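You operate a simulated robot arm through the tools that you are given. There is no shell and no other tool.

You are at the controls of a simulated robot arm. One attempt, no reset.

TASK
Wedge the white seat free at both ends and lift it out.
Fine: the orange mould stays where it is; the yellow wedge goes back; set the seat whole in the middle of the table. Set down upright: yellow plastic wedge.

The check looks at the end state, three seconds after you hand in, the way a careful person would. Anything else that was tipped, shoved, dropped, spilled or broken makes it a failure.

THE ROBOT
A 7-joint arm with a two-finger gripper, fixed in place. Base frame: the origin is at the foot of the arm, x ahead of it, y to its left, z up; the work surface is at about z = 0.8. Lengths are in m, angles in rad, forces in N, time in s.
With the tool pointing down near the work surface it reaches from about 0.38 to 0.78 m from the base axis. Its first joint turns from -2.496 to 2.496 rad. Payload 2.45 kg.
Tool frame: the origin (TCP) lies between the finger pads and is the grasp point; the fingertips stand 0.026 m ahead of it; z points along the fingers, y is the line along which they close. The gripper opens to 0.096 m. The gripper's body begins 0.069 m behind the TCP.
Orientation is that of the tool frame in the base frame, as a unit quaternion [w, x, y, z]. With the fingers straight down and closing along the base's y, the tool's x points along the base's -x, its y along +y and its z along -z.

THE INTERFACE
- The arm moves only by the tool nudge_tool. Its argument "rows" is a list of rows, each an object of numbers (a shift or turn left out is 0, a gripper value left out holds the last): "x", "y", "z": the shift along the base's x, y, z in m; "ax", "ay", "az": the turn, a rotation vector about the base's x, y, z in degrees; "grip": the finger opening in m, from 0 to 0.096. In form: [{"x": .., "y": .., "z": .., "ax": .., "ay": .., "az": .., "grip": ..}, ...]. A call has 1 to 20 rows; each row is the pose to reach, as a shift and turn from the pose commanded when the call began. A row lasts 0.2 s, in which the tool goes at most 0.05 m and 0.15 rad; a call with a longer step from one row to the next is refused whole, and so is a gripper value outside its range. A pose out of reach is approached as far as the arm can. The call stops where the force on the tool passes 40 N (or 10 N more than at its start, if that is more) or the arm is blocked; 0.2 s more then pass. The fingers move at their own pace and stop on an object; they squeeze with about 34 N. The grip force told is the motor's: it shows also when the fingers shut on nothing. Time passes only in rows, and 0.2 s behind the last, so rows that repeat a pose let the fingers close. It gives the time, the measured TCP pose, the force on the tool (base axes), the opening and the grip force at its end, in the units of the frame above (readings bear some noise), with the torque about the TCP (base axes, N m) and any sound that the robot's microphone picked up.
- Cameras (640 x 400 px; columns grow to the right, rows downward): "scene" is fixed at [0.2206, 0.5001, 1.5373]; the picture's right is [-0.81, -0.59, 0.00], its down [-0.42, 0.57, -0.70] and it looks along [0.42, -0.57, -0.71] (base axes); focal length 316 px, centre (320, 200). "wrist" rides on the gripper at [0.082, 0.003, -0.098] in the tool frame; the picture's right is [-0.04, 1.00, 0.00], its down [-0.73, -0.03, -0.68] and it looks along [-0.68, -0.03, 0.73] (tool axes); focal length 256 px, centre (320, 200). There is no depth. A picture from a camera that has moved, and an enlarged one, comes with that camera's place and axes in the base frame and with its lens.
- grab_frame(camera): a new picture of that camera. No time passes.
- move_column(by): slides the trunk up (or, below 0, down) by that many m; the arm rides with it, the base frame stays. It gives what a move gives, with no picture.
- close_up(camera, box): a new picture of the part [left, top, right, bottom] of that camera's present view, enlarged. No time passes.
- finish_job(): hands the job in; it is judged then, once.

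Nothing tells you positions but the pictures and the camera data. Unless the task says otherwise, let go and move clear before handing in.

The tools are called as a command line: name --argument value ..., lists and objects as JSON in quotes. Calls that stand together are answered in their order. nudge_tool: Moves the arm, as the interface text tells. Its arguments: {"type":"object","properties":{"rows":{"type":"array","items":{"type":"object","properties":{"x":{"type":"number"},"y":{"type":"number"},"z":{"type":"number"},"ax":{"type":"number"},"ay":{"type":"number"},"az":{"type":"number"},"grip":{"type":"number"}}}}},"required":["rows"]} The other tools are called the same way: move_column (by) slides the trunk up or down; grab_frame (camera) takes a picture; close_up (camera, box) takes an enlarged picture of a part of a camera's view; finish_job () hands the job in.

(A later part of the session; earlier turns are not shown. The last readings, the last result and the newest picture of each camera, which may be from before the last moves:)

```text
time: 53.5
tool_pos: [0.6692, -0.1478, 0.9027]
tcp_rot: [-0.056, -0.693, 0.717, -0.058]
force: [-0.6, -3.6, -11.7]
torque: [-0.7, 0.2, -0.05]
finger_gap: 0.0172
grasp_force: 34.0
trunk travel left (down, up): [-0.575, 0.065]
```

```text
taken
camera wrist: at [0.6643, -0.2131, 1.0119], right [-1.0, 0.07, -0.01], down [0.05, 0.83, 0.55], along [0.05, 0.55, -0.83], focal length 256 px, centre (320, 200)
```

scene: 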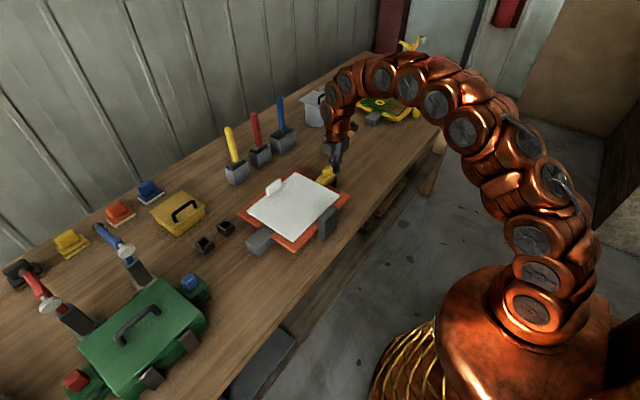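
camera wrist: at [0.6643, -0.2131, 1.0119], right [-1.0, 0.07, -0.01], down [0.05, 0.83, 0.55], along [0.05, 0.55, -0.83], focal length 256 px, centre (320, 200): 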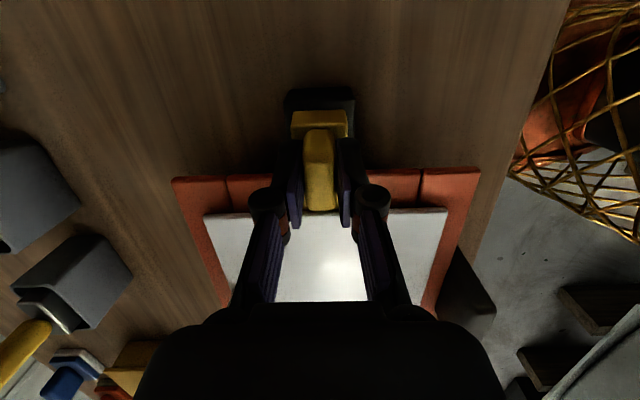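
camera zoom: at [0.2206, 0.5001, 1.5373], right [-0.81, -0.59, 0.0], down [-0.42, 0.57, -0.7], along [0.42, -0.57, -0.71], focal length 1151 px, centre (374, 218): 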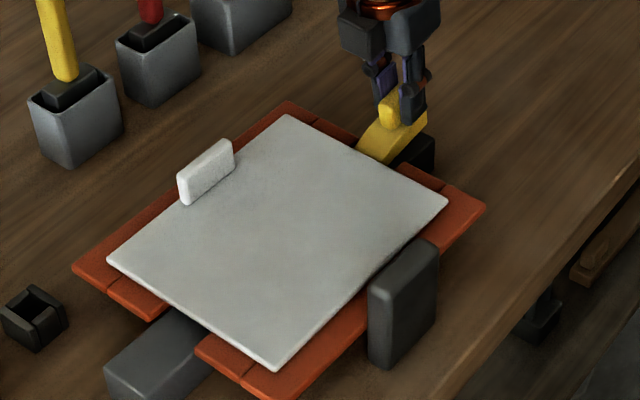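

Prying takes a constant force of about 12 N with the end rising, not the rising force a bond would give. So the -y end is free, and I'll lower the wedge flat again and draw it out.

nudge_tool --rows '[{"y": -0.0025, "z": -0.0045, "ax": 3}, {"y": -0.005, "z": -0.009, "ax": 6}, {"y": -0.0074, "z": -0.0131, "ax": 9}, {"y": -0.0074, "z": -0.0131, "ax": 9}]'

nudge_tool --rows '[{"y": -0.003}, {"y": -0.006}, {"y": -0.01}, {"y": -0.015}]'

close_up --camera "scene" --box '[240, 140, 370, 250]'

```text
time: 54.5
tool_pos: [0.6695, -0.1542, 0.8925]
tcp_rot: [0.0, -0.694, 0.72, -0.003]
force: [3.4, -2.1, 12.2]
torque: [0.78, -0.13, -0.15]
finger_gap: 0.0172
grasp_force: 34.0
trunk travel left (down, up): [-0.575, 0.065]
```

```text
time: 55.5
tool_pos: [0.6692, -0.1691, 0.8914]
tcp_rot: [-0.001, -0.695, 0.719, -0.003]
force: [0.3, 5.0, 16.1]
torque: [0.56, -0.01, -0.06]
finger_gap: 0.0169
grasp_force: 33.8
trunk travel left (down, up): [-0.575, 0.065]
```

```text
3.64 times, centred on (305, 195) of scene
camera zoom: at [0.2206, 0.5001, 1.5373], right [-0.81, -0.59, 0.0], down [-0.42, 0.57, -0.7], along [0.42, -0.57, -0.71], focal length 1151 px, centre (374, 218)
```

zoom: 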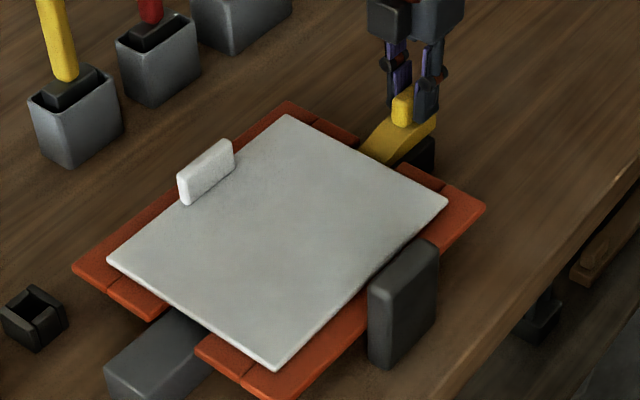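

nudge_tool --rows '[{"y": -0.003, "z": 0.002}, {"y": -0.013, "z": 0.002}, {"y": -0.023, "z": 0.002}, {"y": -0.035, "z": 0.002}, {"y": -0.05, "z": 0.004}]'

close_up --camera "scene" --box '[240, 140, 370, 250]'

close_up --camera "scene" --box '[290, 145, 370, 205]'

grab_frame --camera "wrist"

```text
time: 56.7
tool_pos: [0.6675, -0.2202, 0.8935]
tcp_rot: [-0.001, -0.695, 0.719, -0.001]
force: [-0.3, 0.9, -0.8]
torque: [-0.03, 0.02, -0.01]
finger_gap: 0.017
grasp_force: 33.7
trunk travel left (down, up): [-0.575, 0.065]
```

```text
3.64 times, centred on (305, 195) of scene
camera zoom: at [0.2206, 0.5001, 1.5373], right [-0.81, -0.59, 0.0], down [-0.42, 0.57, -0.7], along [0.42, -0.57, -0.71], focal length 1151 px, centre (374, 218)
```

zoom: 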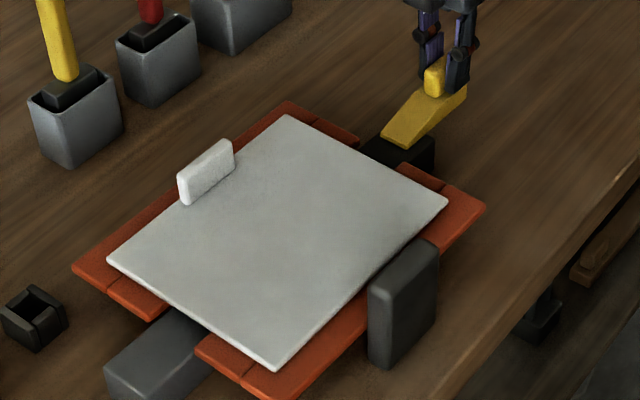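

```text
6.67 times, centred on (330, 175) of scene
camera zoom: at [0.2206, 0.5001, 1.5373], right [-0.81, -0.59, 0.0], down [-0.42, 0.57, -0.7], along [0.42, -0.57, -0.71], focal length 2110 px, centre (253, 367)
```

zoom: 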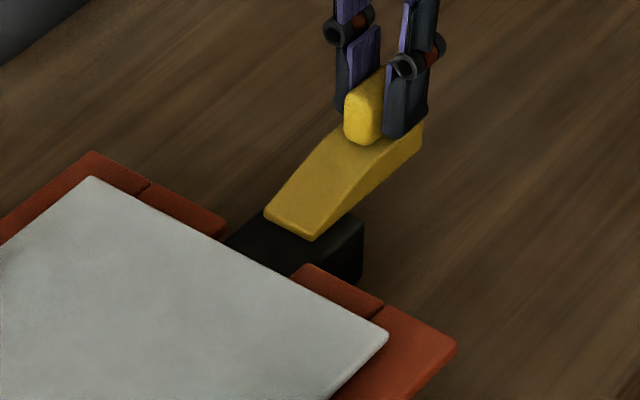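

```text
taken
camera wrist: at [0.6634, -0.3015, 0.9904], right [-1.0, 0.07, 0.0], down [0.06, 0.74, 0.68], along [0.05, 0.67, -0.74], focal length 256 px, centre (320, 200)
```

wrist: 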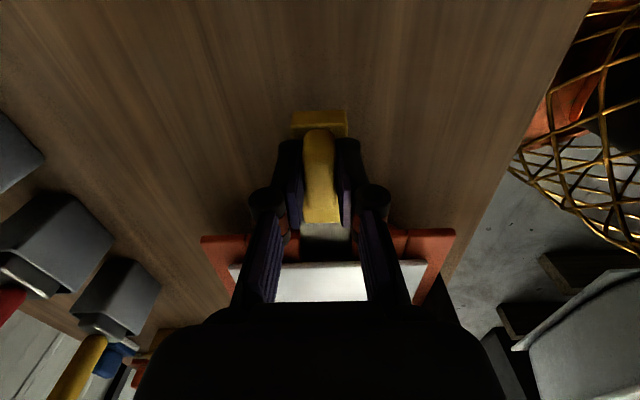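

The wedge is out and the seat's -y end stays raised instead of springing back, so that end is loose. I'll look at it more closely before going to the other end.

close_up --camera "wrist" --box '[180, 200, 480, 310]'

nudge_tool --rows '[{"y": -0.02, "z": 0.03}, {"y": -0.03, "z": 0.06}, {"y": -0.03, "z": 0.09}, {"y": -0.03, "z": 0.09, "ax": 8}, {"y": -0.03, "z": 0.085, "ax": 16}, {"y": -0.03, "z": 0.08, "ax": 24}]'

grab_frame --camera "wrist"

close_up --camera "wrist" --box '[200, 90, 440, 250]'

```text
2.13 times, centred on (330, 255) of wrist
camera zoom: at [0.6634, -0.3015, 0.9904], right [-1.0, 0.07, 0.0], down [0.06, 0.74, 0.68], along [0.05, 0.67, -0.74], focal length 546 px, centre (299, 83)
```

zoom: 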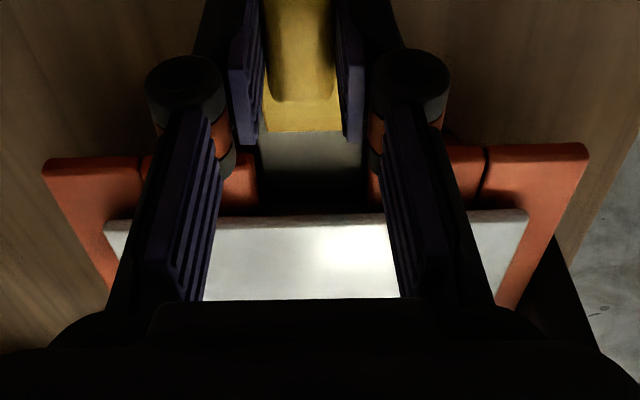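

```text
time: 58.1
tool_pos: [0.6702, -0.2494, 0.9745]
tcp_rot: [0.144, -0.68, 0.703, 0.148]
force: [-0.1, 1.3, -0.6]
torque: [-0.08, 0.01, 0.02]
finger_gap: 0.017
grasp_force: 33.3
trunk travel left (down, up): [-0.575, 0.065]
```

```text
taken
camera wrist: at [0.6644, -0.365, 1.0306], right [-1.0, 0.07, 0.03], down [0.05, 0.4, 0.92], along [0.05, 0.92, -0.4], focal length 256 px, centre (320, 200)
```

wrist: 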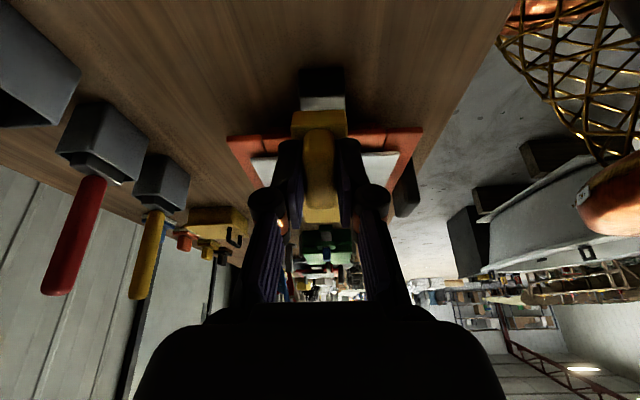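

```text
2.50 times, centred on (320, 170) of wrist
camera zoom: at [0.6644, -0.365, 1.0306], right [-1.0, 0.07, 0.03], down [0.05, 0.4, 0.92], along [0.05, 0.92, -0.4], focal length 640 px, centre (320, 275)
```

zoom: 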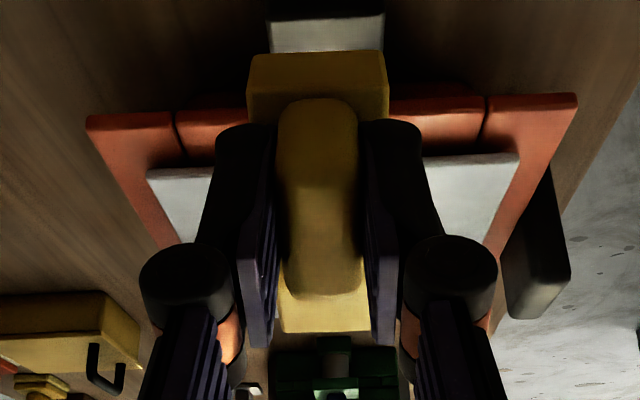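

The -y end shows a clear gap now. I'll take the wedge round to the +y end, turning it through 180° at a safe height.

nudge_tool --rows '[{"z": 0.01, "ax": -8}, {"z": 0.02, "ax": -16}, {"z": 0.03, "ax": -24}]'

nudge_tool --rows '[{"x": -0.01, "y": 0.021, "az": -7.5}, {"x": -0.02, "y": 0.042, "az": -15}, {"x": -0.03, "y": 0.063, "az": -22.5}, {"x": -0.04, "y": 0.084, "az": -30}, {"x": -0.05, "y": 0.105, "az": -37.5}, {"x": -0.06, "y": 0.126, "az": -45}, {"x": -0.07, "y": 0.147, "az": -52.5}, {"x": -0.08, "y": 0.168, "az": -60}, {"x": -0.09, "y": 0.189, "az": -67.5}, {"x": -0.1, "y": 0.21, "az": -75}, {"x": -0.11, "y": 0.231, "az": -82.5}, {"x": -0.12, "y": 0.25, "az": -90}]'

nudge_tool --rows '[{"x": 0.01, "y": 0.025, "az": -7.5}, {"x": 0.02, "y": 0.05, "az": -15}, {"x": 0.03, "y": 0.075, "az": -22.5}, {"x": 0.04, "y": 0.1, "az": -30}, {"x": 0.05, "y": 0.125, "az": -37.5}, {"x": 0.06, "y": 0.15, "az": -45}, {"x": 0.07, "y": 0.175, "az": -52.5}, {"x": 0.08, "y": 0.2, "az": -60}, {"x": 0.09, "y": 0.225, "az": -67.5}, {"x": 0.1, "y": 0.25, "az": -75}, {"x": 0.11, "y": 0.275, "az": -82.5}, {"x": 0.118, "y": 0.29, "az": -90}]'

grab_frame --camera "wrist"

grab_frame --camera "scene"

```text
time: 58.9
tool_pos: [0.669, -0.2507, 1.0045]
tcp_rot: [-0.001, -0.695, 0.719, -0.003]
force: [-0.2, 0.0, -1.5]
torque: [0.03, 0.02, -0.02]
finger_gap: 0.0172
grasp_force: 34.1
trunk travel left (down, up): [-0.575, 0.065]
```

```text
time: 61.5
tool_pos: [0.5482, 0.0003, 1.0052]
tcp_rot: [-0.002, 0.019, 1.0, -0.001]
force: [-0.7, -0.6, -0.6]
torque: [0.01, 0.01, 0.03]
finger_gap: 0.0171
grasp_force: 34.2
trunk travel left (down, up): [-0.575, 0.065]
```

```text
time: 64.1
tool_pos: [0.669, 0.2898, 1.0054]
tcp_rot: [-0.002, 0.72, 0.694, 0.002]
force: [0.4, 0.1, 0.3]
torque: [0.04, -0.03, -0.01]
finger_gap: 0.0169
grasp_force: 34.4
trunk travel left (down, up): [-0.575, 0.065]
```

```text
taken
camera wrist: at [0.6755, 0.3702, 1.1029], right [1.0, -0.08, 0.0], down [-0.06, -0.74, 0.68], along [-0.05, -0.67, -0.74], focal length 256 px, centre (320, 200)
```

wrist: 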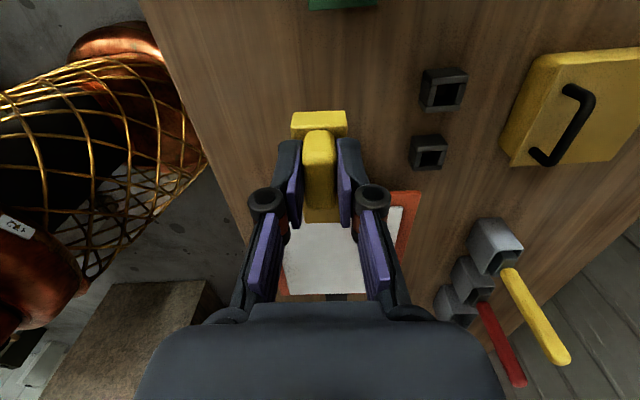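

```text
taken
```

scene: 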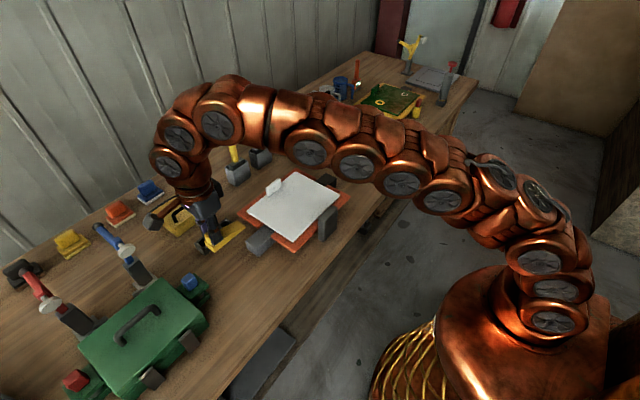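

close_up --camera "scene" --box '[200, 180, 350, 290]'

close_up --camera "wrist" --box '[230, 150, 440, 310]'

```text
3.64 times, centred on (275, 235) of scene
camera zoom: at [0.2206, 0.5001, 1.5373], right [-0.81, -0.59, 0.0], down [-0.42, 0.57, -0.7], along [0.42, -0.57, -0.71], focal length 1151 px, centre (484, 73)
```

zoom: 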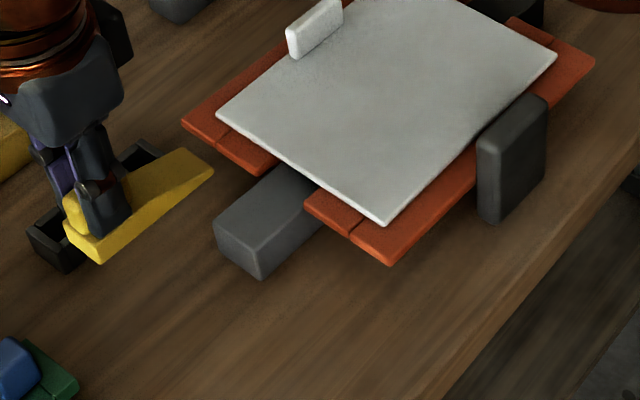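

```text
2.50 times, centred on (335, 230) of wrist
camera zoom: at [0.6755, 0.3702, 1.1029], right [1.0, -0.08, 0.0], down [-0.06, -0.74, 0.68], along [-0.05, -0.67, -0.74], focal length 640 px, centre (282, 125)
```

zoom: 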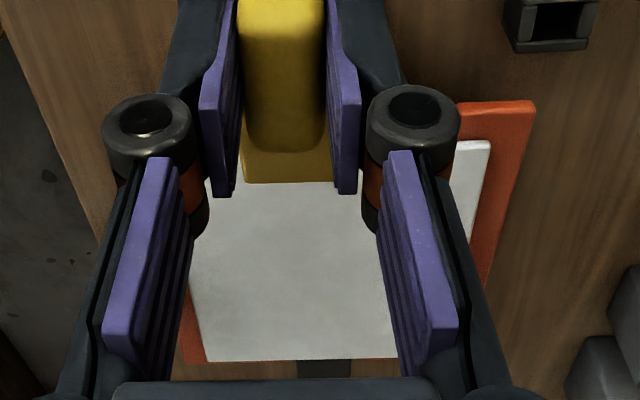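

The +y rail is centred near x = 0.68 and ends near y = 0.185–0.193. I'll line the wedge up above it.

nudge_tool --rows '[{"x": 0.008, "z": -0.03}, {"x": 0.016, "z": -0.06}, {"x": 0.016, "z": -0.085}]'

close_up --camera "wrist" --box '[240, 90, 400, 310]'

close_up --camera "scene" --box '[200, 180, 350, 290]'

```text
time: 64.9
tool_pos: [0.6838, 0.2895, 0.9181]
tcp_rot: [-0.001, 0.718, 0.696, 0.001]
force: [-0.2, 0.9, -0.4]
torque: [-0.01, 0.0, -0.03]
finger_gap: 0.017
grasp_force: 33.9
trunk travel left (down, up): [-0.575, 0.065]
```

```text
1.82 times, centred on (320, 200) of wrist
camera zoom: at [0.6904, 0.3698, 1.0167], right [1.0, -0.07, 0.0], down [-0.05, -0.73, 0.68], along [-0.05, -0.67, -0.74], focal length 465 px, centre (320, 200)
```

zoom: 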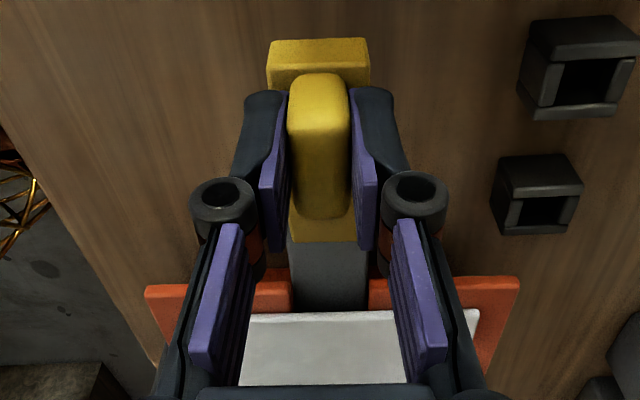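

```text
3.64 times, centred on (275, 235) of scene
camera zoom: at [0.2206, 0.5001, 1.5373], right [-0.81, -0.59, 0.0], down [-0.42, 0.57, -0.7], along [0.42, -0.57, -0.71], focal length 1151 px, centre (484, 73)
```

zoom: 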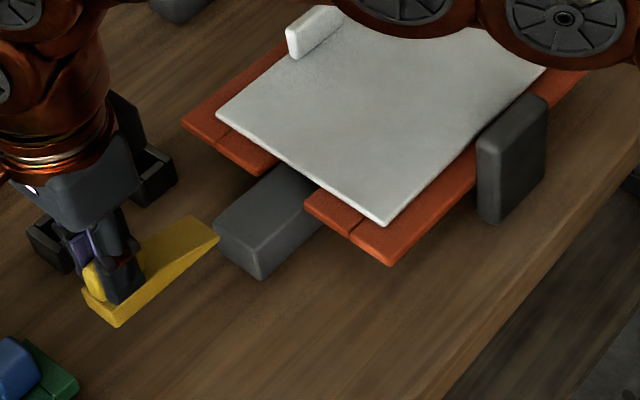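

The wedge tip is laterally aligned with the rail. I'll move it over the rail and lower it to light contact.

nudge_tool --rows '[{"x": 0.001, "y": -0.015, "z": -0.01}, {"x": 0.001, "y": -0.035, "z": -0.018}, {"x": 0.001, "y": -0.045, "z": -0.022}, {"x": 0.001, "y": -0.045, "z": -0.025}]'

nudge_tool --rows '[{"z": -0.001}, {"z": -0.002}]'

close_up --camera "wrist" --box '[240, 90, 400, 310]'

close_up --camera "scene" --box '[200, 180, 350, 290]'

```text
time: 65.9
tool_pos: [0.6845, 0.244, 0.8949]
tcp_rot: [-0.002, 0.72, 0.694, 0.001]
force: [-0.5, 0.5, -0.7]
torque: [0.02, 0.01, 0.02]
finger_gap: 0.0172
grasp_force: 33.8
trunk travel left (down, up): [-0.575, 0.065]
```

```text
time: 66.5
tool_pos: [0.684, 0.2441, 0.8932]
tcp_rot: [-0.002, 0.719, 0.695, 0.001]
force: [0.6, -0.5, -0.2]
torque: [0.01, 0.02, 0.0]
finger_gap: 0.017
grasp_force: 34.1
trunk travel left (down, up): [-0.575, 0.065]
```

```text
1.82 times, centred on (320, 200) of wrist
camera zoom: at [0.6912, 0.3247, 0.9903], right [1.0, -0.07, 0.0], down [-0.05, -0.73, 0.68], along [-0.05, -0.67, -0.74], focal length 465 px, centre (320, 200)
```

zoom: 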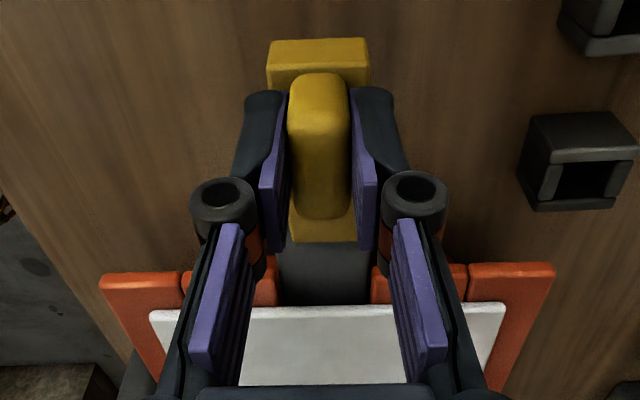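

```text
3.64 times, centred on (275, 235) of scene
camera zoom: at [0.2206, 0.5001, 1.5373], right [-0.81, -0.59, 0.0], down [-0.42, 0.57, -0.7], along [0.42, -0.57, -0.71], focal length 1151 px, centre (484, 73)
```

zoom: 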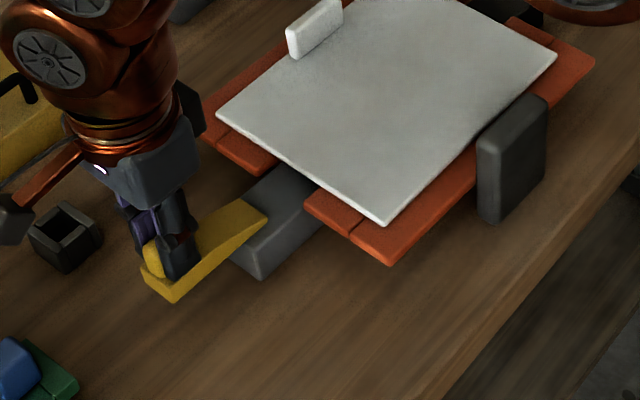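

nudge_tool --rows '[{"z": -0.001}, {"z": -0.002}]'

nudge_tool --rows '[{"y": -0.01}, {"x": -0.0005, "y": -0.02}, {"x": -0.001, "y": -0.03}, {"x": -0.0015, "y": -0.038}]'

close_up --camera "scene" --box '[200, 180, 350, 290]'

close_up --camera "wrist" --box '[240, 90, 400, 310]'

```text
time: 67.1
tool_pos: [0.6844, 0.2446, 0.8908]
tcp_rot: [-0.002, 0.719, 0.695, 0.001]
force: [-1.2, -1.0, 3.1]
torque: [-0.17, 0.05, -0.04]
finger_gap: 0.0172
grasp_force: 34.1
trunk travel left (down, up): [-0.575, 0.065]
```

```text
time: 68.1
tool_pos: [0.6837, 0.208, 0.8917]
tcp_rot: [-0.001, 0.72, 0.694, 0.002]
force: [1.5, 2.5, 8.8]
torque: [-0.01, -0.01, 0.02]
finger_gap: 0.0167
grasp_force: 34.5
trunk travel left (down, up): [-0.575, 0.065]
```

```text
3.64 times, centred on (275, 235) of scene
camera zoom: at [0.2206, 0.5001, 1.5373], right [-0.81, -0.59, 0.0], down [-0.42, 0.57, -0.7], along [0.42, -0.57, -0.71], focal length 1151 px, centre (484, 73)
```

zoom: 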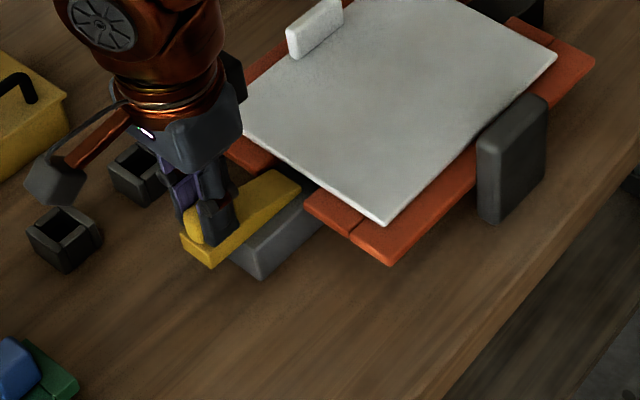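

```text
1.82 times, centred on (320, 200) of wrist
camera zoom: at [0.6909, 0.2869, 0.989], right [1.0, -0.07, 0.0], down [-0.06, -0.74, 0.68], along [-0.05, -0.67, -0.74], focal length 465 px, centre (320, 200)
```

zoom: 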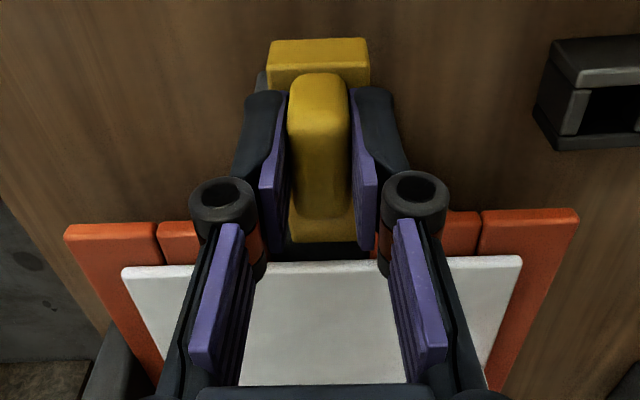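

The tip is just short of the seat's +y edge. I'll ease the downward pressure and advance in small steps.

nudge_tool --rows '[{"z": 0.001}, {"y": -0.006, "z": 0.001}, {"y": -0.012, "z": 0.001}, {"y": -0.018, "z": 0.001}]'

nudge_tool --rows '[{"y": -0.003}, {"y": -0.006}, {"y": -0.008}]'

close_up --camera "scene" --box '[210, 170, 360, 280]'

```text
time: 69.1
tool_pos: [0.6828, 0.1898, 0.8917]
tcp_rot: [-0.002, 0.719, 0.695, 0.001]
force: [-0.9, 2.6, 9.7]
torque: [0.2, 0.01, -0.02]
finger_gap: 0.017
grasp_force: 34.3
trunk travel left (down, up): [-0.575, 0.065]
```

```text
time: 69.9
tool_pos: [0.6827, 0.1796, 0.8908]
tcp_rot: [-0.002, 0.719, 0.695, -0.001]
force: [0.2, -2.4, 5.1]
torque: [0.11, -0.02, -0.04]
finger_gap: 0.0169
grasp_force: 33.6
trunk travel left (down, up): [-0.575, 0.065]
```

```text
3.64 times, centred on (285, 225) of scene
camera zoom: at [0.2206, 0.5001, 1.5373], right [-0.81, -0.59, 0.0], down [-0.42, 0.57, -0.7], along [0.42, -0.57, -0.71], focal length 1151 px, centre (447, 109)
```

zoom: 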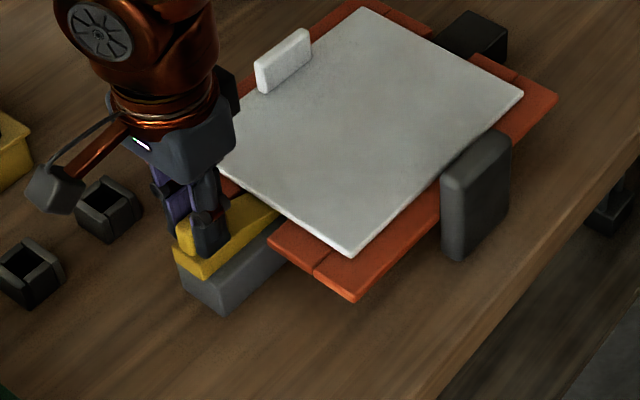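

nudge_tool --rows '[{"y": -0.003}, {"y": -0.006}, {"y": -0.006}]'

nudge_tool --rows '[{"y": -0.002}, {"y": -0.004}, {"y": -0.004}]'

close_up --camera "scene" --box '[210, 170, 360, 280]'

```text
time: 70.7
tool_pos: [0.6822, 0.1752, 0.8919]
tcp_rot: [-0.001, 0.719, 0.695, 0.0]
force: [-0.2, 1.2, -1.0]
torque: [0.18, 0.02, 0.04]
finger_gap: 0.0173
grasp_force: 34.2
trunk travel left (down, up): [-0.575, 0.065]
```

```text
time: 71.5
tool_pos: [0.6843, 0.1717, 0.8906]
tcp_rot: [-0.002, 0.719, 0.695, -0.001]
force: [0.3, 5.9, -2.7]
torque: [0.36, -0.07, 0.04]
finger_gap: 0.0171
grasp_force: 33.8
trunk travel left (down, up): [-0.575, 0.065]
```

```text
3.64 times, centred on (285, 225) of scene
camera zoom: at [0.2206, 0.5001, 1.5373], right [-0.81, -0.59, 0.0], down [-0.42, 0.57, -0.7], along [0.42, -0.57, -0.71], focal length 1151 px, centre (447, 109)
```

zoom: 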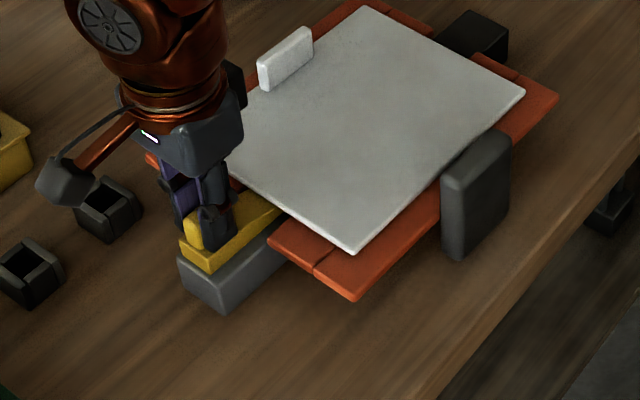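

nudge_tool --rows '[{"y": -0.002}, {"y": -0.004}, {"y": -0.004}]'

close_up --camera "scene" --box '[210, 170, 360, 280]'

close_up --camera "wrist" --box '[240, 90, 400, 310]'

```text
time: 72.3
tool_pos: [0.6826, 0.1678, 0.8922]
tcp_rot: [-0.002, 0.719, 0.695, 0.001]
force: [1.2, 5.7, -1.2]
torque: [0.29, -0.07, 0.0]
finger_gap: 0.017
grasp_force: 34.1
trunk travel left (down, up): [-0.575, 0.065]
```

```text
3.64 times, centred on (285, 225) of scene
camera zoom: at [0.2206, 0.5001, 1.5373], right [-0.81, -0.59, 0.0], down [-0.42, 0.57, -0.7], along [0.42, -0.57, -0.71], focal length 1151 px, centre (447, 109)
```

zoom: 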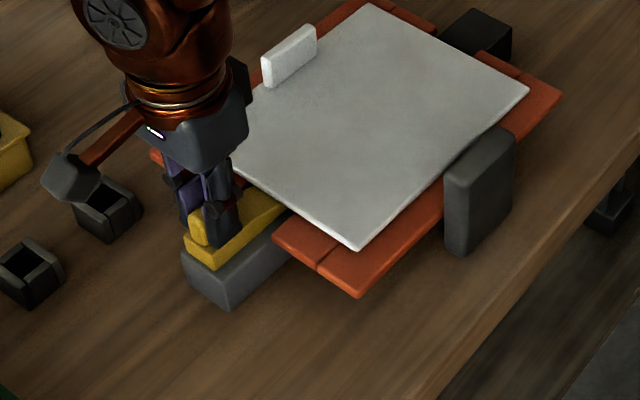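

```text
1.82 times, centred on (320, 200) of wrist
camera zoom: at [0.6896, 0.2476, 0.9894], right [1.0, -0.07, 0.0], down [-0.05, -0.73, 0.68], along [-0.05, -0.67, -0.74], focal length 465 px, centre (320, 200)
```

zoom: 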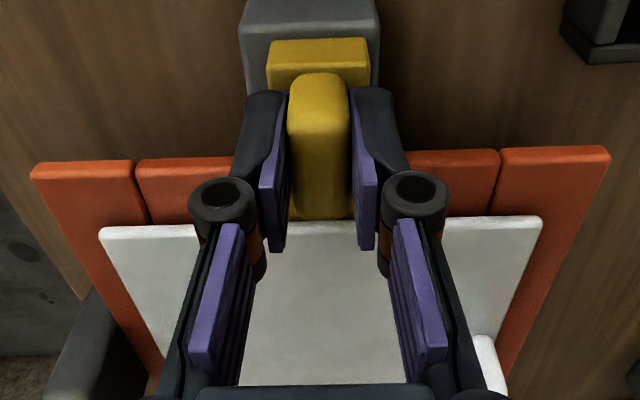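

The mould is now sliding back towards -y with only about 6 N, and the seat seems to have moved on it. I'll inspect the heights at both ends closely.

close_up --camera "scene" --box '[260, 190, 340, 260]'

close_up --camera "scene" --box '[290, 145, 370, 205]'

close_up --camera "wrist" --box '[260, 160, 480, 310]'

```text
5.71 times, centred on (300, 225) of scene
camera zoom: at [0.2206, 0.5001, 1.5373], right [-0.81, -0.59, 0.0], down [-0.42, 0.57, -0.7], along [0.42, -0.57, -0.71], focal length 1808 px, centre (434, 57)
```

zoom: 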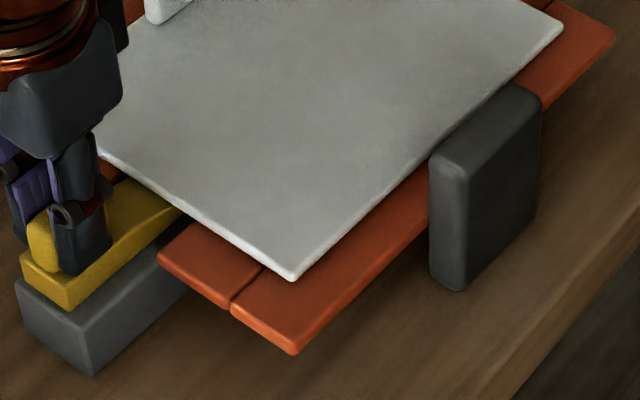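

```text
6.67 times, centred on (330, 175) of scene
camera zoom: at [0.2206, 0.5001, 1.5373], right [-0.81, -0.59, 0.0], down [-0.42, 0.57, -0.7], along [0.42, -0.57, -0.71], focal length 2110 px, centre (253, 367)
```

zoom: 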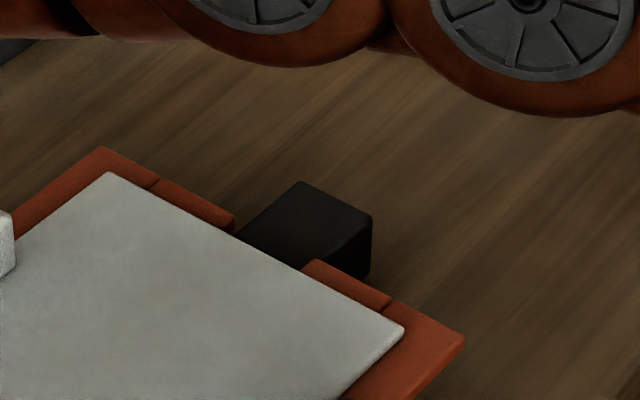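

```text
2.67 times, centred on (370, 235) of wrist
camera zoom: at [0.6896, 0.2476, 0.9894], right [1.0, -0.07, 0.0], down [-0.05, -0.73, 0.68], along [-0.05, -0.67, -0.74], focal length 683 px, centre (187, 107)
```

zoom: 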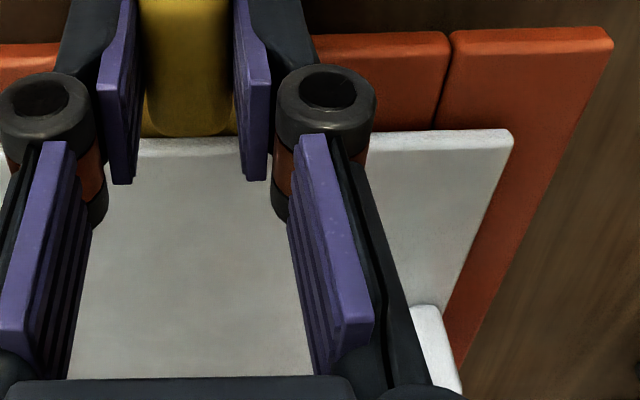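

The seat's +y end has risen about 5 mm on the wedge while the -y end has settled, with only small forces. I'll pry this end up a little as I did the other, which doesn't push the mould sideways.

nudge_tool --rows '[{"y": -0.0008, "z": 0.0015, "ax": 1}, {"y": -0.0017, "z": 0.003, "ax": 2}, {"y": -0.0025, "z": 0.0045, "ax": 3}, {"y": -0.0033, "z": 0.006, "ax": 4}]'

close_up --camera "scene" --box '[260, 190, 340, 260]'

```text
time: 73.3
tool_pos: [0.6825, 0.1636, 0.8988]
tcp_rot: [-0.027, 0.719, 0.694, 0.025]
force: [0.1, 0.6, -1.9]
torque: [0.11, -0.08, 0.0]
finger_gap: 0.0171
grasp_force: 33.4
trunk travel left (down, up): [-0.575, 0.065]
```

```text
5.71 times, centred on (300, 225) of scene
camera zoom: at [0.2206, 0.5001, 1.5373], right [-0.81, -0.59, 0.0], down [-0.42, 0.57, -0.7], along [0.42, -0.57, -0.71], focal length 1808 px, centre (434, 57)
```

zoom: 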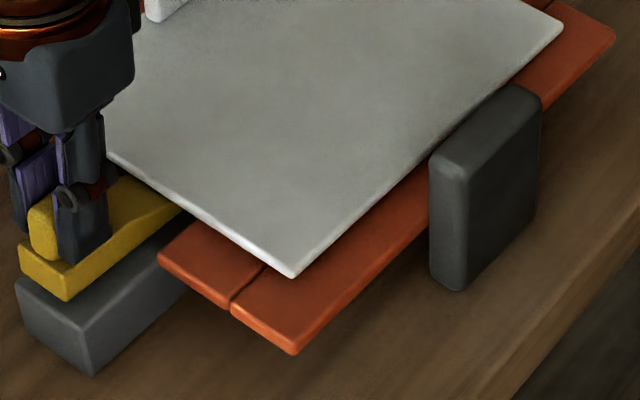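

nudge_tool --rows '[{"y": -0.0008, "z": 0.002, "ax": 1}, {"y": -0.0017, "z": 0.004, "ax": 2}, {"y": -0.0025, "z": 0.006, "ax": 3}, {"y": -0.0033, "z": 0.008, "ax": 4}]'

close_up --camera "scene" --box '[240, 150, 360, 260]'

```text
time: 74.3
tool_pos: [0.682, 0.16, 0.9053]
tcp_rot: [-0.053, 0.717, 0.693, 0.05]
force: [0.3, 1.0, -2.1]
torque: [0.1, -0.01, 0.02]
finger_gap: 0.0171
grasp_force: 33.6
trunk travel left (down, up): [-0.575, 0.065]
```

```text
3.64 times, centred on (300, 205) of scene
camera zoom: at [0.2206, 0.5001, 1.5373], right [-0.81, -0.59, 0.0], down [-0.42, 0.57, -0.7], along [0.42, -0.57, -0.71], focal length 1151 px, centre (393, 182)
```

zoom: 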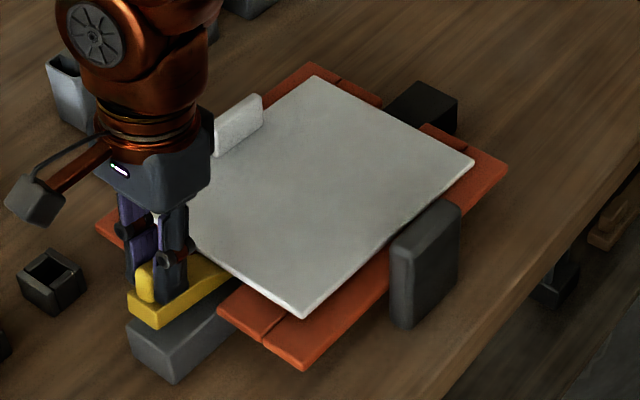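

Both ends now move freely: this end lifts with only about 2 N. I'll lower the wedge flat, draw it out and lift it clear.

nudge_tool --rows '[{"y": 0.002, "z": -0.004, "ax": -2.5}, {"y": 0.004, "z": -0.009, "ax": -5}, {"y": 0.0066, "z": -0.013, "ax": -8}, {"y": 0.012, "z": -0.013, "ax": -8}, {"y": 0.02, "z": -0.013, "ax": -8}, {"y": 0.03, "z": -0.013, "ax": -8}, {"y": 0.042, "z": -0.012, "ax": -8}, {"y": 0.055, "z": -0.01, "ax": -8}, {"y": 0.075, "z": -0.005, "ax": -8}, {"y": 0.095, "z": 0.01, "ax": -8}]'

close_up --camera "scene" --box '[200, 150, 360, 280]'

```text
time: 76.5
tool_pos: [0.6831, 0.2552, 0.9148]
tcp_rot: [-0.002, 0.719, 0.695, 0.0]
force: [0.5, 0.1, -0.5]
torque: [0.01, -0.01, 0.01]
finger_gap: 0.0171
grasp_force: 33.7
trunk travel left (down, up): [-0.575, 0.065]
```

```text
3.08 times, centred on (280, 215) of scene
camera zoom: at [0.2206, 0.5001, 1.5373], right [-0.81, -0.59, 0.0], down [-0.42, 0.57, -0.7], along [0.42, -0.57, -0.71], focal length 974 px, centre (443, 154)
```

zoom: 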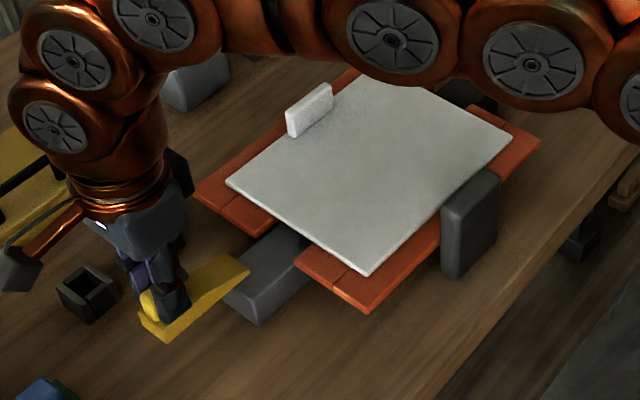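

The wedge is clear of the mould and the seat lies loose on it. I'll carry the wedge back to its home pose.

nudge_tool --rows '[{"x": -0.01, "z": 0.03}, {"x": -0.02, "z": 0.06}, {"x": -0.03, "z": 0.09}]'

nudge_tool --rows '[{"x": -0.011, "y": -0.03, "az": 7.2}, {"x": -0.022, "y": -0.06, "az": 14.4}, {"x": -0.033, "y": -0.09, "az": 21.6}, {"x": -0.044, "y": -0.12, "az": 28.8}, {"x": -0.055, "y": -0.15, "az": 36}, {"x": -0.066, "y": -0.18, "az": 43.2}, {"x": -0.077, "y": -0.21, "az": 50.4}, {"x": -0.088, "y": -0.24, "az": 57.6}, {"x": -0.099, "y": -0.27, "az": 64.8}, {"x": -0.11, "y": -0.3, "az": 72}, {"x": -0.12, "y": -0.33, "az": 79.3}, {"x": -0.13, "y": -0.355, "az": 86.7}]'

nudge_tool --rows '[{"x": 0.002, "y": -0.04}, {"x": 0.004, "y": -0.08}, {"x": 0.006, "y": -0.12}, {"x": 0.009, "y": -0.16}, {"x": 0.012, "y": -0.2, "z": -0.005}, {"x": 0.015, "y": -0.24, "z": -0.01}, {"x": 0.018, "y": -0.28, "z": -0.02}, {"x": 0.02, "y": -0.32, "z": -0.03}, {"x": 0.022, "y": -0.36, "z": -0.045}]'

grab_frame --camera "wrist"

grab_frame --camera "scene"

```text
time: 77.3
tool_pos: [0.6551, 0.2574, 1.0086]
tcp_rot: [-0.002, 0.719, 0.695, 0.001]
force: [-0.1, -0.2, -0.1]
torque: [0.0, 0.01, 0.02]
finger_gap: 0.0169
grasp_force: 33.6
trunk travel left (down, up): [-0.575, 0.065]
```

```text
time: 79.9
tool_pos: [0.5218, -0.0997, 1.0053]
tcp_rot: [-0.001, 0.045, 0.999, -0.002]
force: [0.1, 0.3, -1.1]
torque: [-0.03, 0.0, -0.03]
finger_gap: 0.0168
grasp_force: 34.3
trunk travel left (down, up): [-0.575, 0.065]
```

```text
time: 81.9
tool_pos: [0.542, -0.4627, 0.9631]
tcp_rot: [-0.002, 0.045, 0.999, -0.002]
force: [-0.4, 0.2, -0.9]
torque: [-0.04, 0.0, 0.0]
finger_gap: 0.017
grasp_force: 34.1
trunk travel left (down, up): [-0.575, 0.065]
```

```text
taken
camera wrist: at [0.4631, -0.4526, 1.06], right [0.13, 0.99, 0.0], down [0.73, -0.09, 0.68], along [0.67, -0.09, -0.74], focal length 256 px, centre (320, 200)
```

wrist: 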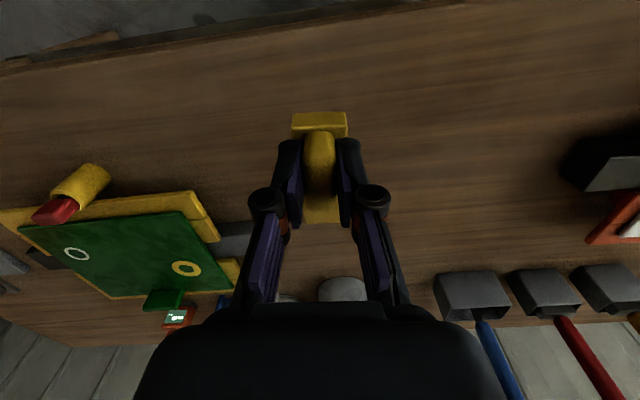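

```text
taken
```

scene: 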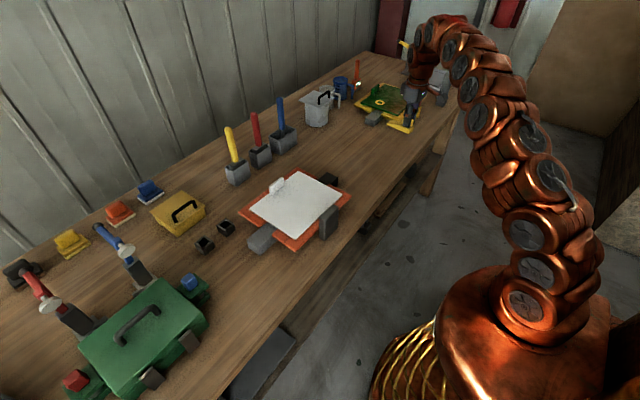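

nudge_tool --rows '[{"z": -0.025}, {"x": 0.01, "y": -0.015, "z": -0.05}, {"x": 0.02, "y": -0.03, "z": -0.07}, {"x": 0.0325, "y": -0.05, "z": -0.09}, {"x": 0.0325, "y": -0.05, "z": -0.105}, {"x": 0.0325, "y": -0.05, "z": -0.109}]'

close_up --camera "scene" --box '[350, 90, 450, 170]'

```text
time: 83.3
tool_pos: [0.577, -0.5094, 0.8528]
tcp_rot: [-0.003, 0.046, 0.999, 0.0]
force: [-0.9, 0.0, -1.0]
torque: [-0.01, -0.02, -0.02]
finger_gap: 0.0169
grasp_force: 33.9
trunk travel left (down, up): [-0.575, 0.065]
```

```text
5.00 times, centred on (400, 130) of scene
camera zoom: at [0.2206, 0.5001, 1.5373], right [-0.81, -0.59, 0.0], down [-0.42, 0.57, -0.7], along [0.42, -0.57, -0.71], focal length 1582 px, centre (-80, 550)
```

zoom: 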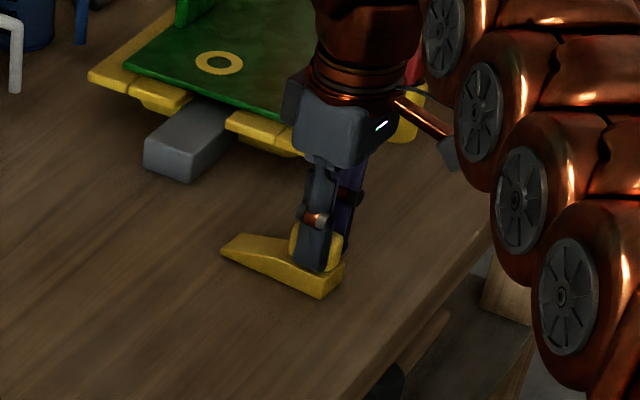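

The wedge is a few millimetres off its old mark. I'll correct that and set it down gently.

nudge_tool --rows '[{"x": -0.004, "y": -0.004}, {"x": -0.004, "y": -0.004, "z": -0.002}, {"x": -0.004, "y": -0.004, "z": -0.003}]'

close_up --camera "scene" --box '[350, 90, 450, 170]'

```text
time: 84.1
tool_pos: [0.5737, -0.513, 0.8505]
tcp_rot: [0.0, 0.046, 0.999, -0.001]
force: [-2.6, 2.3, 21.6]
torque: [0.13, -0.04, 0.06]
finger_gap: 0.017
grasp_force: 34.1
trunk travel left (down, up): [-0.575, 0.065]
```

```text
5.00 times, centred on (400, 130) of scene
camera zoom: at [0.2206, 0.5001, 1.5373], right [-0.81, -0.59, 0.0], down [-0.42, 0.57, -0.7], along [0.42, -0.57, -0.71], focal length 1582 px, centre (-80, 550)
```

zoom: 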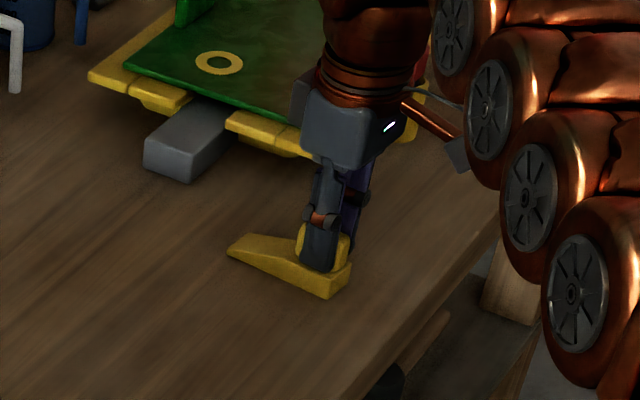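

The wedge matches its original spot to about a pixel. I'll relieve the pressure, open and rise straight up.

nudge_tool --rows '[{"z": 0.002}, {"z": 0.002, "grip": 0.05}, {"z": 0.002, "grip": 0.05}, {"z": 0.002, "grip": 0.05}, {"z": 0.03, "grip": 0.05}, {"z": 0.07, "grip": 0.05}, {"x": -0.02, "y": 0.03, "z": 0.11, "grip": 0.05}]'

close_up --camera "scene" --box '[350, 90, 450, 170]'

close_up --camera "scene" --box '[230, 155, 360, 255]'

```text
refused: row 7 steps farther than a row can; nothing moved
```

```text
5.00 times, centred on (400, 130) of scene
camera zoom: at [0.2206, 0.5001, 1.5373], right [-0.81, -0.59, 0.0], down [-0.42, 0.57, -0.7], along [0.42, -0.57, -0.71], focal length 1582 px, centre (-80, 550)
```

zoom: 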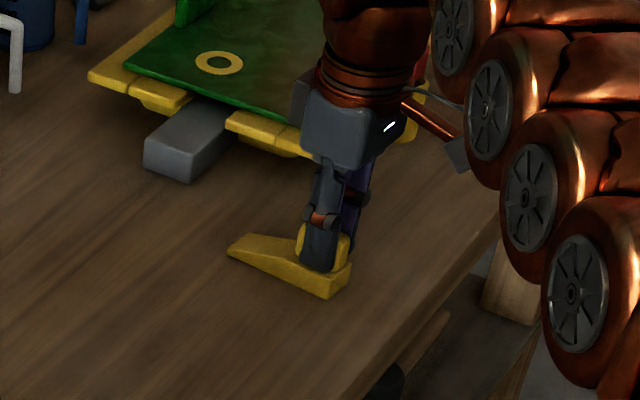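

```text
4.00 times, centred on (295, 205) of scene
camera zoom: at [0.2206, 0.5001, 1.5373], right [-0.81, -0.59, 0.0], down [-0.42, 0.57, -0.7], along [0.42, -0.57, -0.71], focal length 1266 px, centre (420, 180)
```

zoom: 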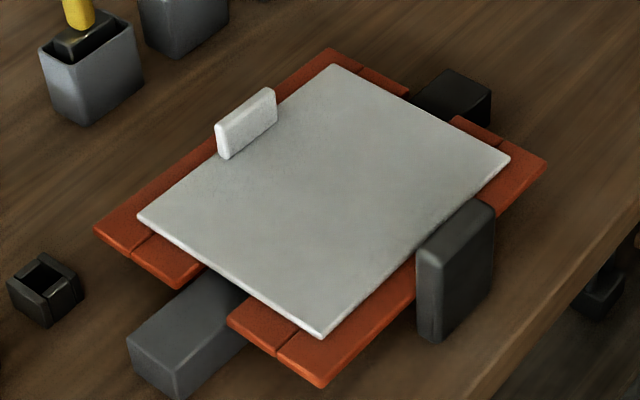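

One row stepped too far, so nothing moved. I'll repeat it with smaller steps.

nudge_tool --rows '[{"z": 0.002}, {"z": 0.002, "grip": 0.05}, {"z": 0.002, "grip": 0.05}, {"z": 0.002, "grip": 0.05}, {"z": 0.03, "grip": 0.05}, {"z": 0.065, "grip": 0.05}, {"x": -0.015, "y": 0.015, "z": 0.1, "grip": 0.05}]'

close_up --camera "scene" --box '[350, 90, 450, 170]'

```text
time: 85.7
tool_pos: [0.5586, -0.5018, 0.9487]
tcp_rot: [-0.002, 0.047, 0.999, 0.0]
force: [0.8, -0.3, -1.1]
torque: [0.0, 0.01, -0.04]
finger_gap: 0.0503
grasp_force: 0.1
trunk travel left (down, up): [-0.575, 0.065]
```

```text
5.00 times, centred on (400, 130) of scene
camera zoom: at [0.2206, 0.5001, 1.5373], right [-0.81, -0.59, 0.0], down [-0.42, 0.57, -0.7], along [0.42, -0.57, -0.71], focal length 1582 px, centre (-80, 550)
```

zoom: 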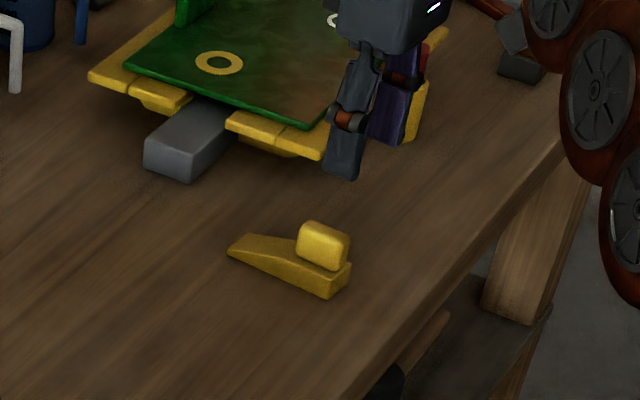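

The wedge is back upright on its mark. Next I'll go to the seat's tab, near (0.76, -0.01), with the fingers set to close along x.

nudge_tool --rows '[{"x": 0.0, "y": 0.03, "z": 0.02, "az": -6.67}, {"x": 0.0, "y": 0.06, "z": 0.04, "az": -13.3}, {"x": 0.005, "y": 0.1, "z": 0.05, "az": -20}, {"x": 0.015, "y": 0.14, "z": 0.055, "az": -26.7}, {"x": 0.027, "y": 0.18, "z": 0.055, "az": -33.3}, {"x": 0.04, "y": 0.22, "z": 0.055, "az": -40}, {"x": 0.053, "y": 0.26, "z": 0.055, "az": -46.7}, {"x": 0.067, "y": 0.3, "z": 0.055, "az": -53.3}, {"x": 0.08, "y": 0.34, "z": 0.05, "az": -60}, {"x": 0.095, "y": 0.38, "z": 0.045, "az": -66.7}, {"x": 0.11, "y": 0.415, "z": 0.04, "az": -73.3}, {"x": 0.125, "y": 0.45, "z": 0.035, "az": -80}, {"x": 0.14, "y": 0.48, "z": 0.03, "az": -86.7}, {"x": 0.15, "y": 0.492, "z": 0.03, "az": -86.7}]'

grab_frame --camera "wrist"

grab_frame --camera "scene"

```text
time: 88.7
tool_pos: [0.7095, -0.0055, 0.9776]
tcp_rot: [-0.001, 0.719, 0.695, 0.002]
force: [-0.2, 0.0, 0.3]
torque: [0.0, -0.03, -0.01]
finger_gap: 0.0501
grasp_force: 0.1
trunk travel left (down, up): [-0.575, 0.065]
```

```text
taken
camera wrist: at [0.7155, 0.0748, 1.0763], right [1.0, -0.08, 0.0], down [-0.06, -0.73, 0.68], along [-0.05, -0.67, -0.74], focal length 256 px, centre (320, 200)
```

wrist: 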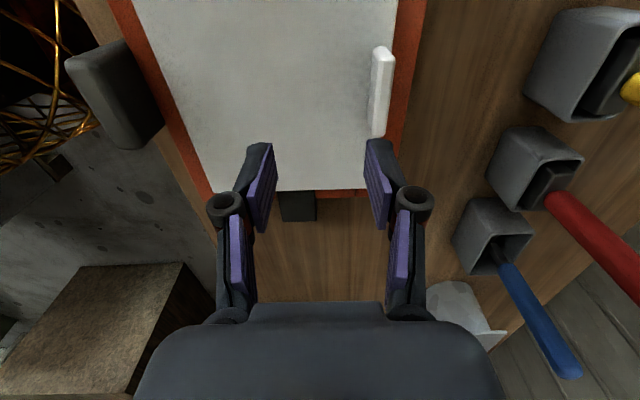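

```text
taken
```

scene: 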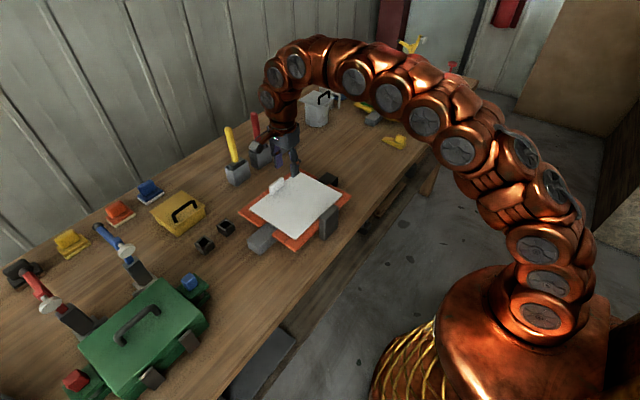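

close_up --camera "wrist" --box '[320, 20, 440, 160]'

```text
2.86 times, centred on (380, 90) of wrist
camera zoom: at [0.7155, 0.0748, 1.0763], right [1.0, -0.08, 0.0], down [-0.06, -0.73, 0.68], along [-0.05, -0.67, -0.74], focal length 731 px, centre (149, 514)
```

zoom: 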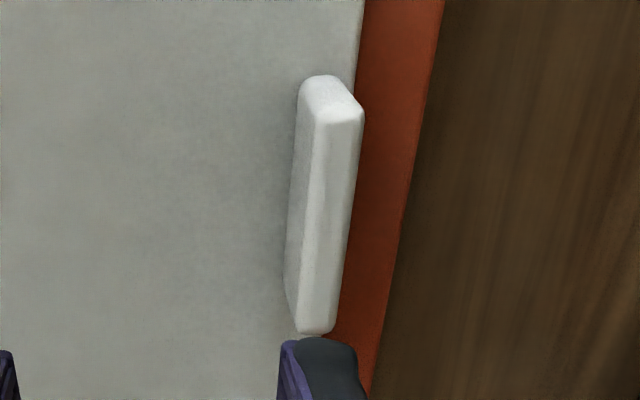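

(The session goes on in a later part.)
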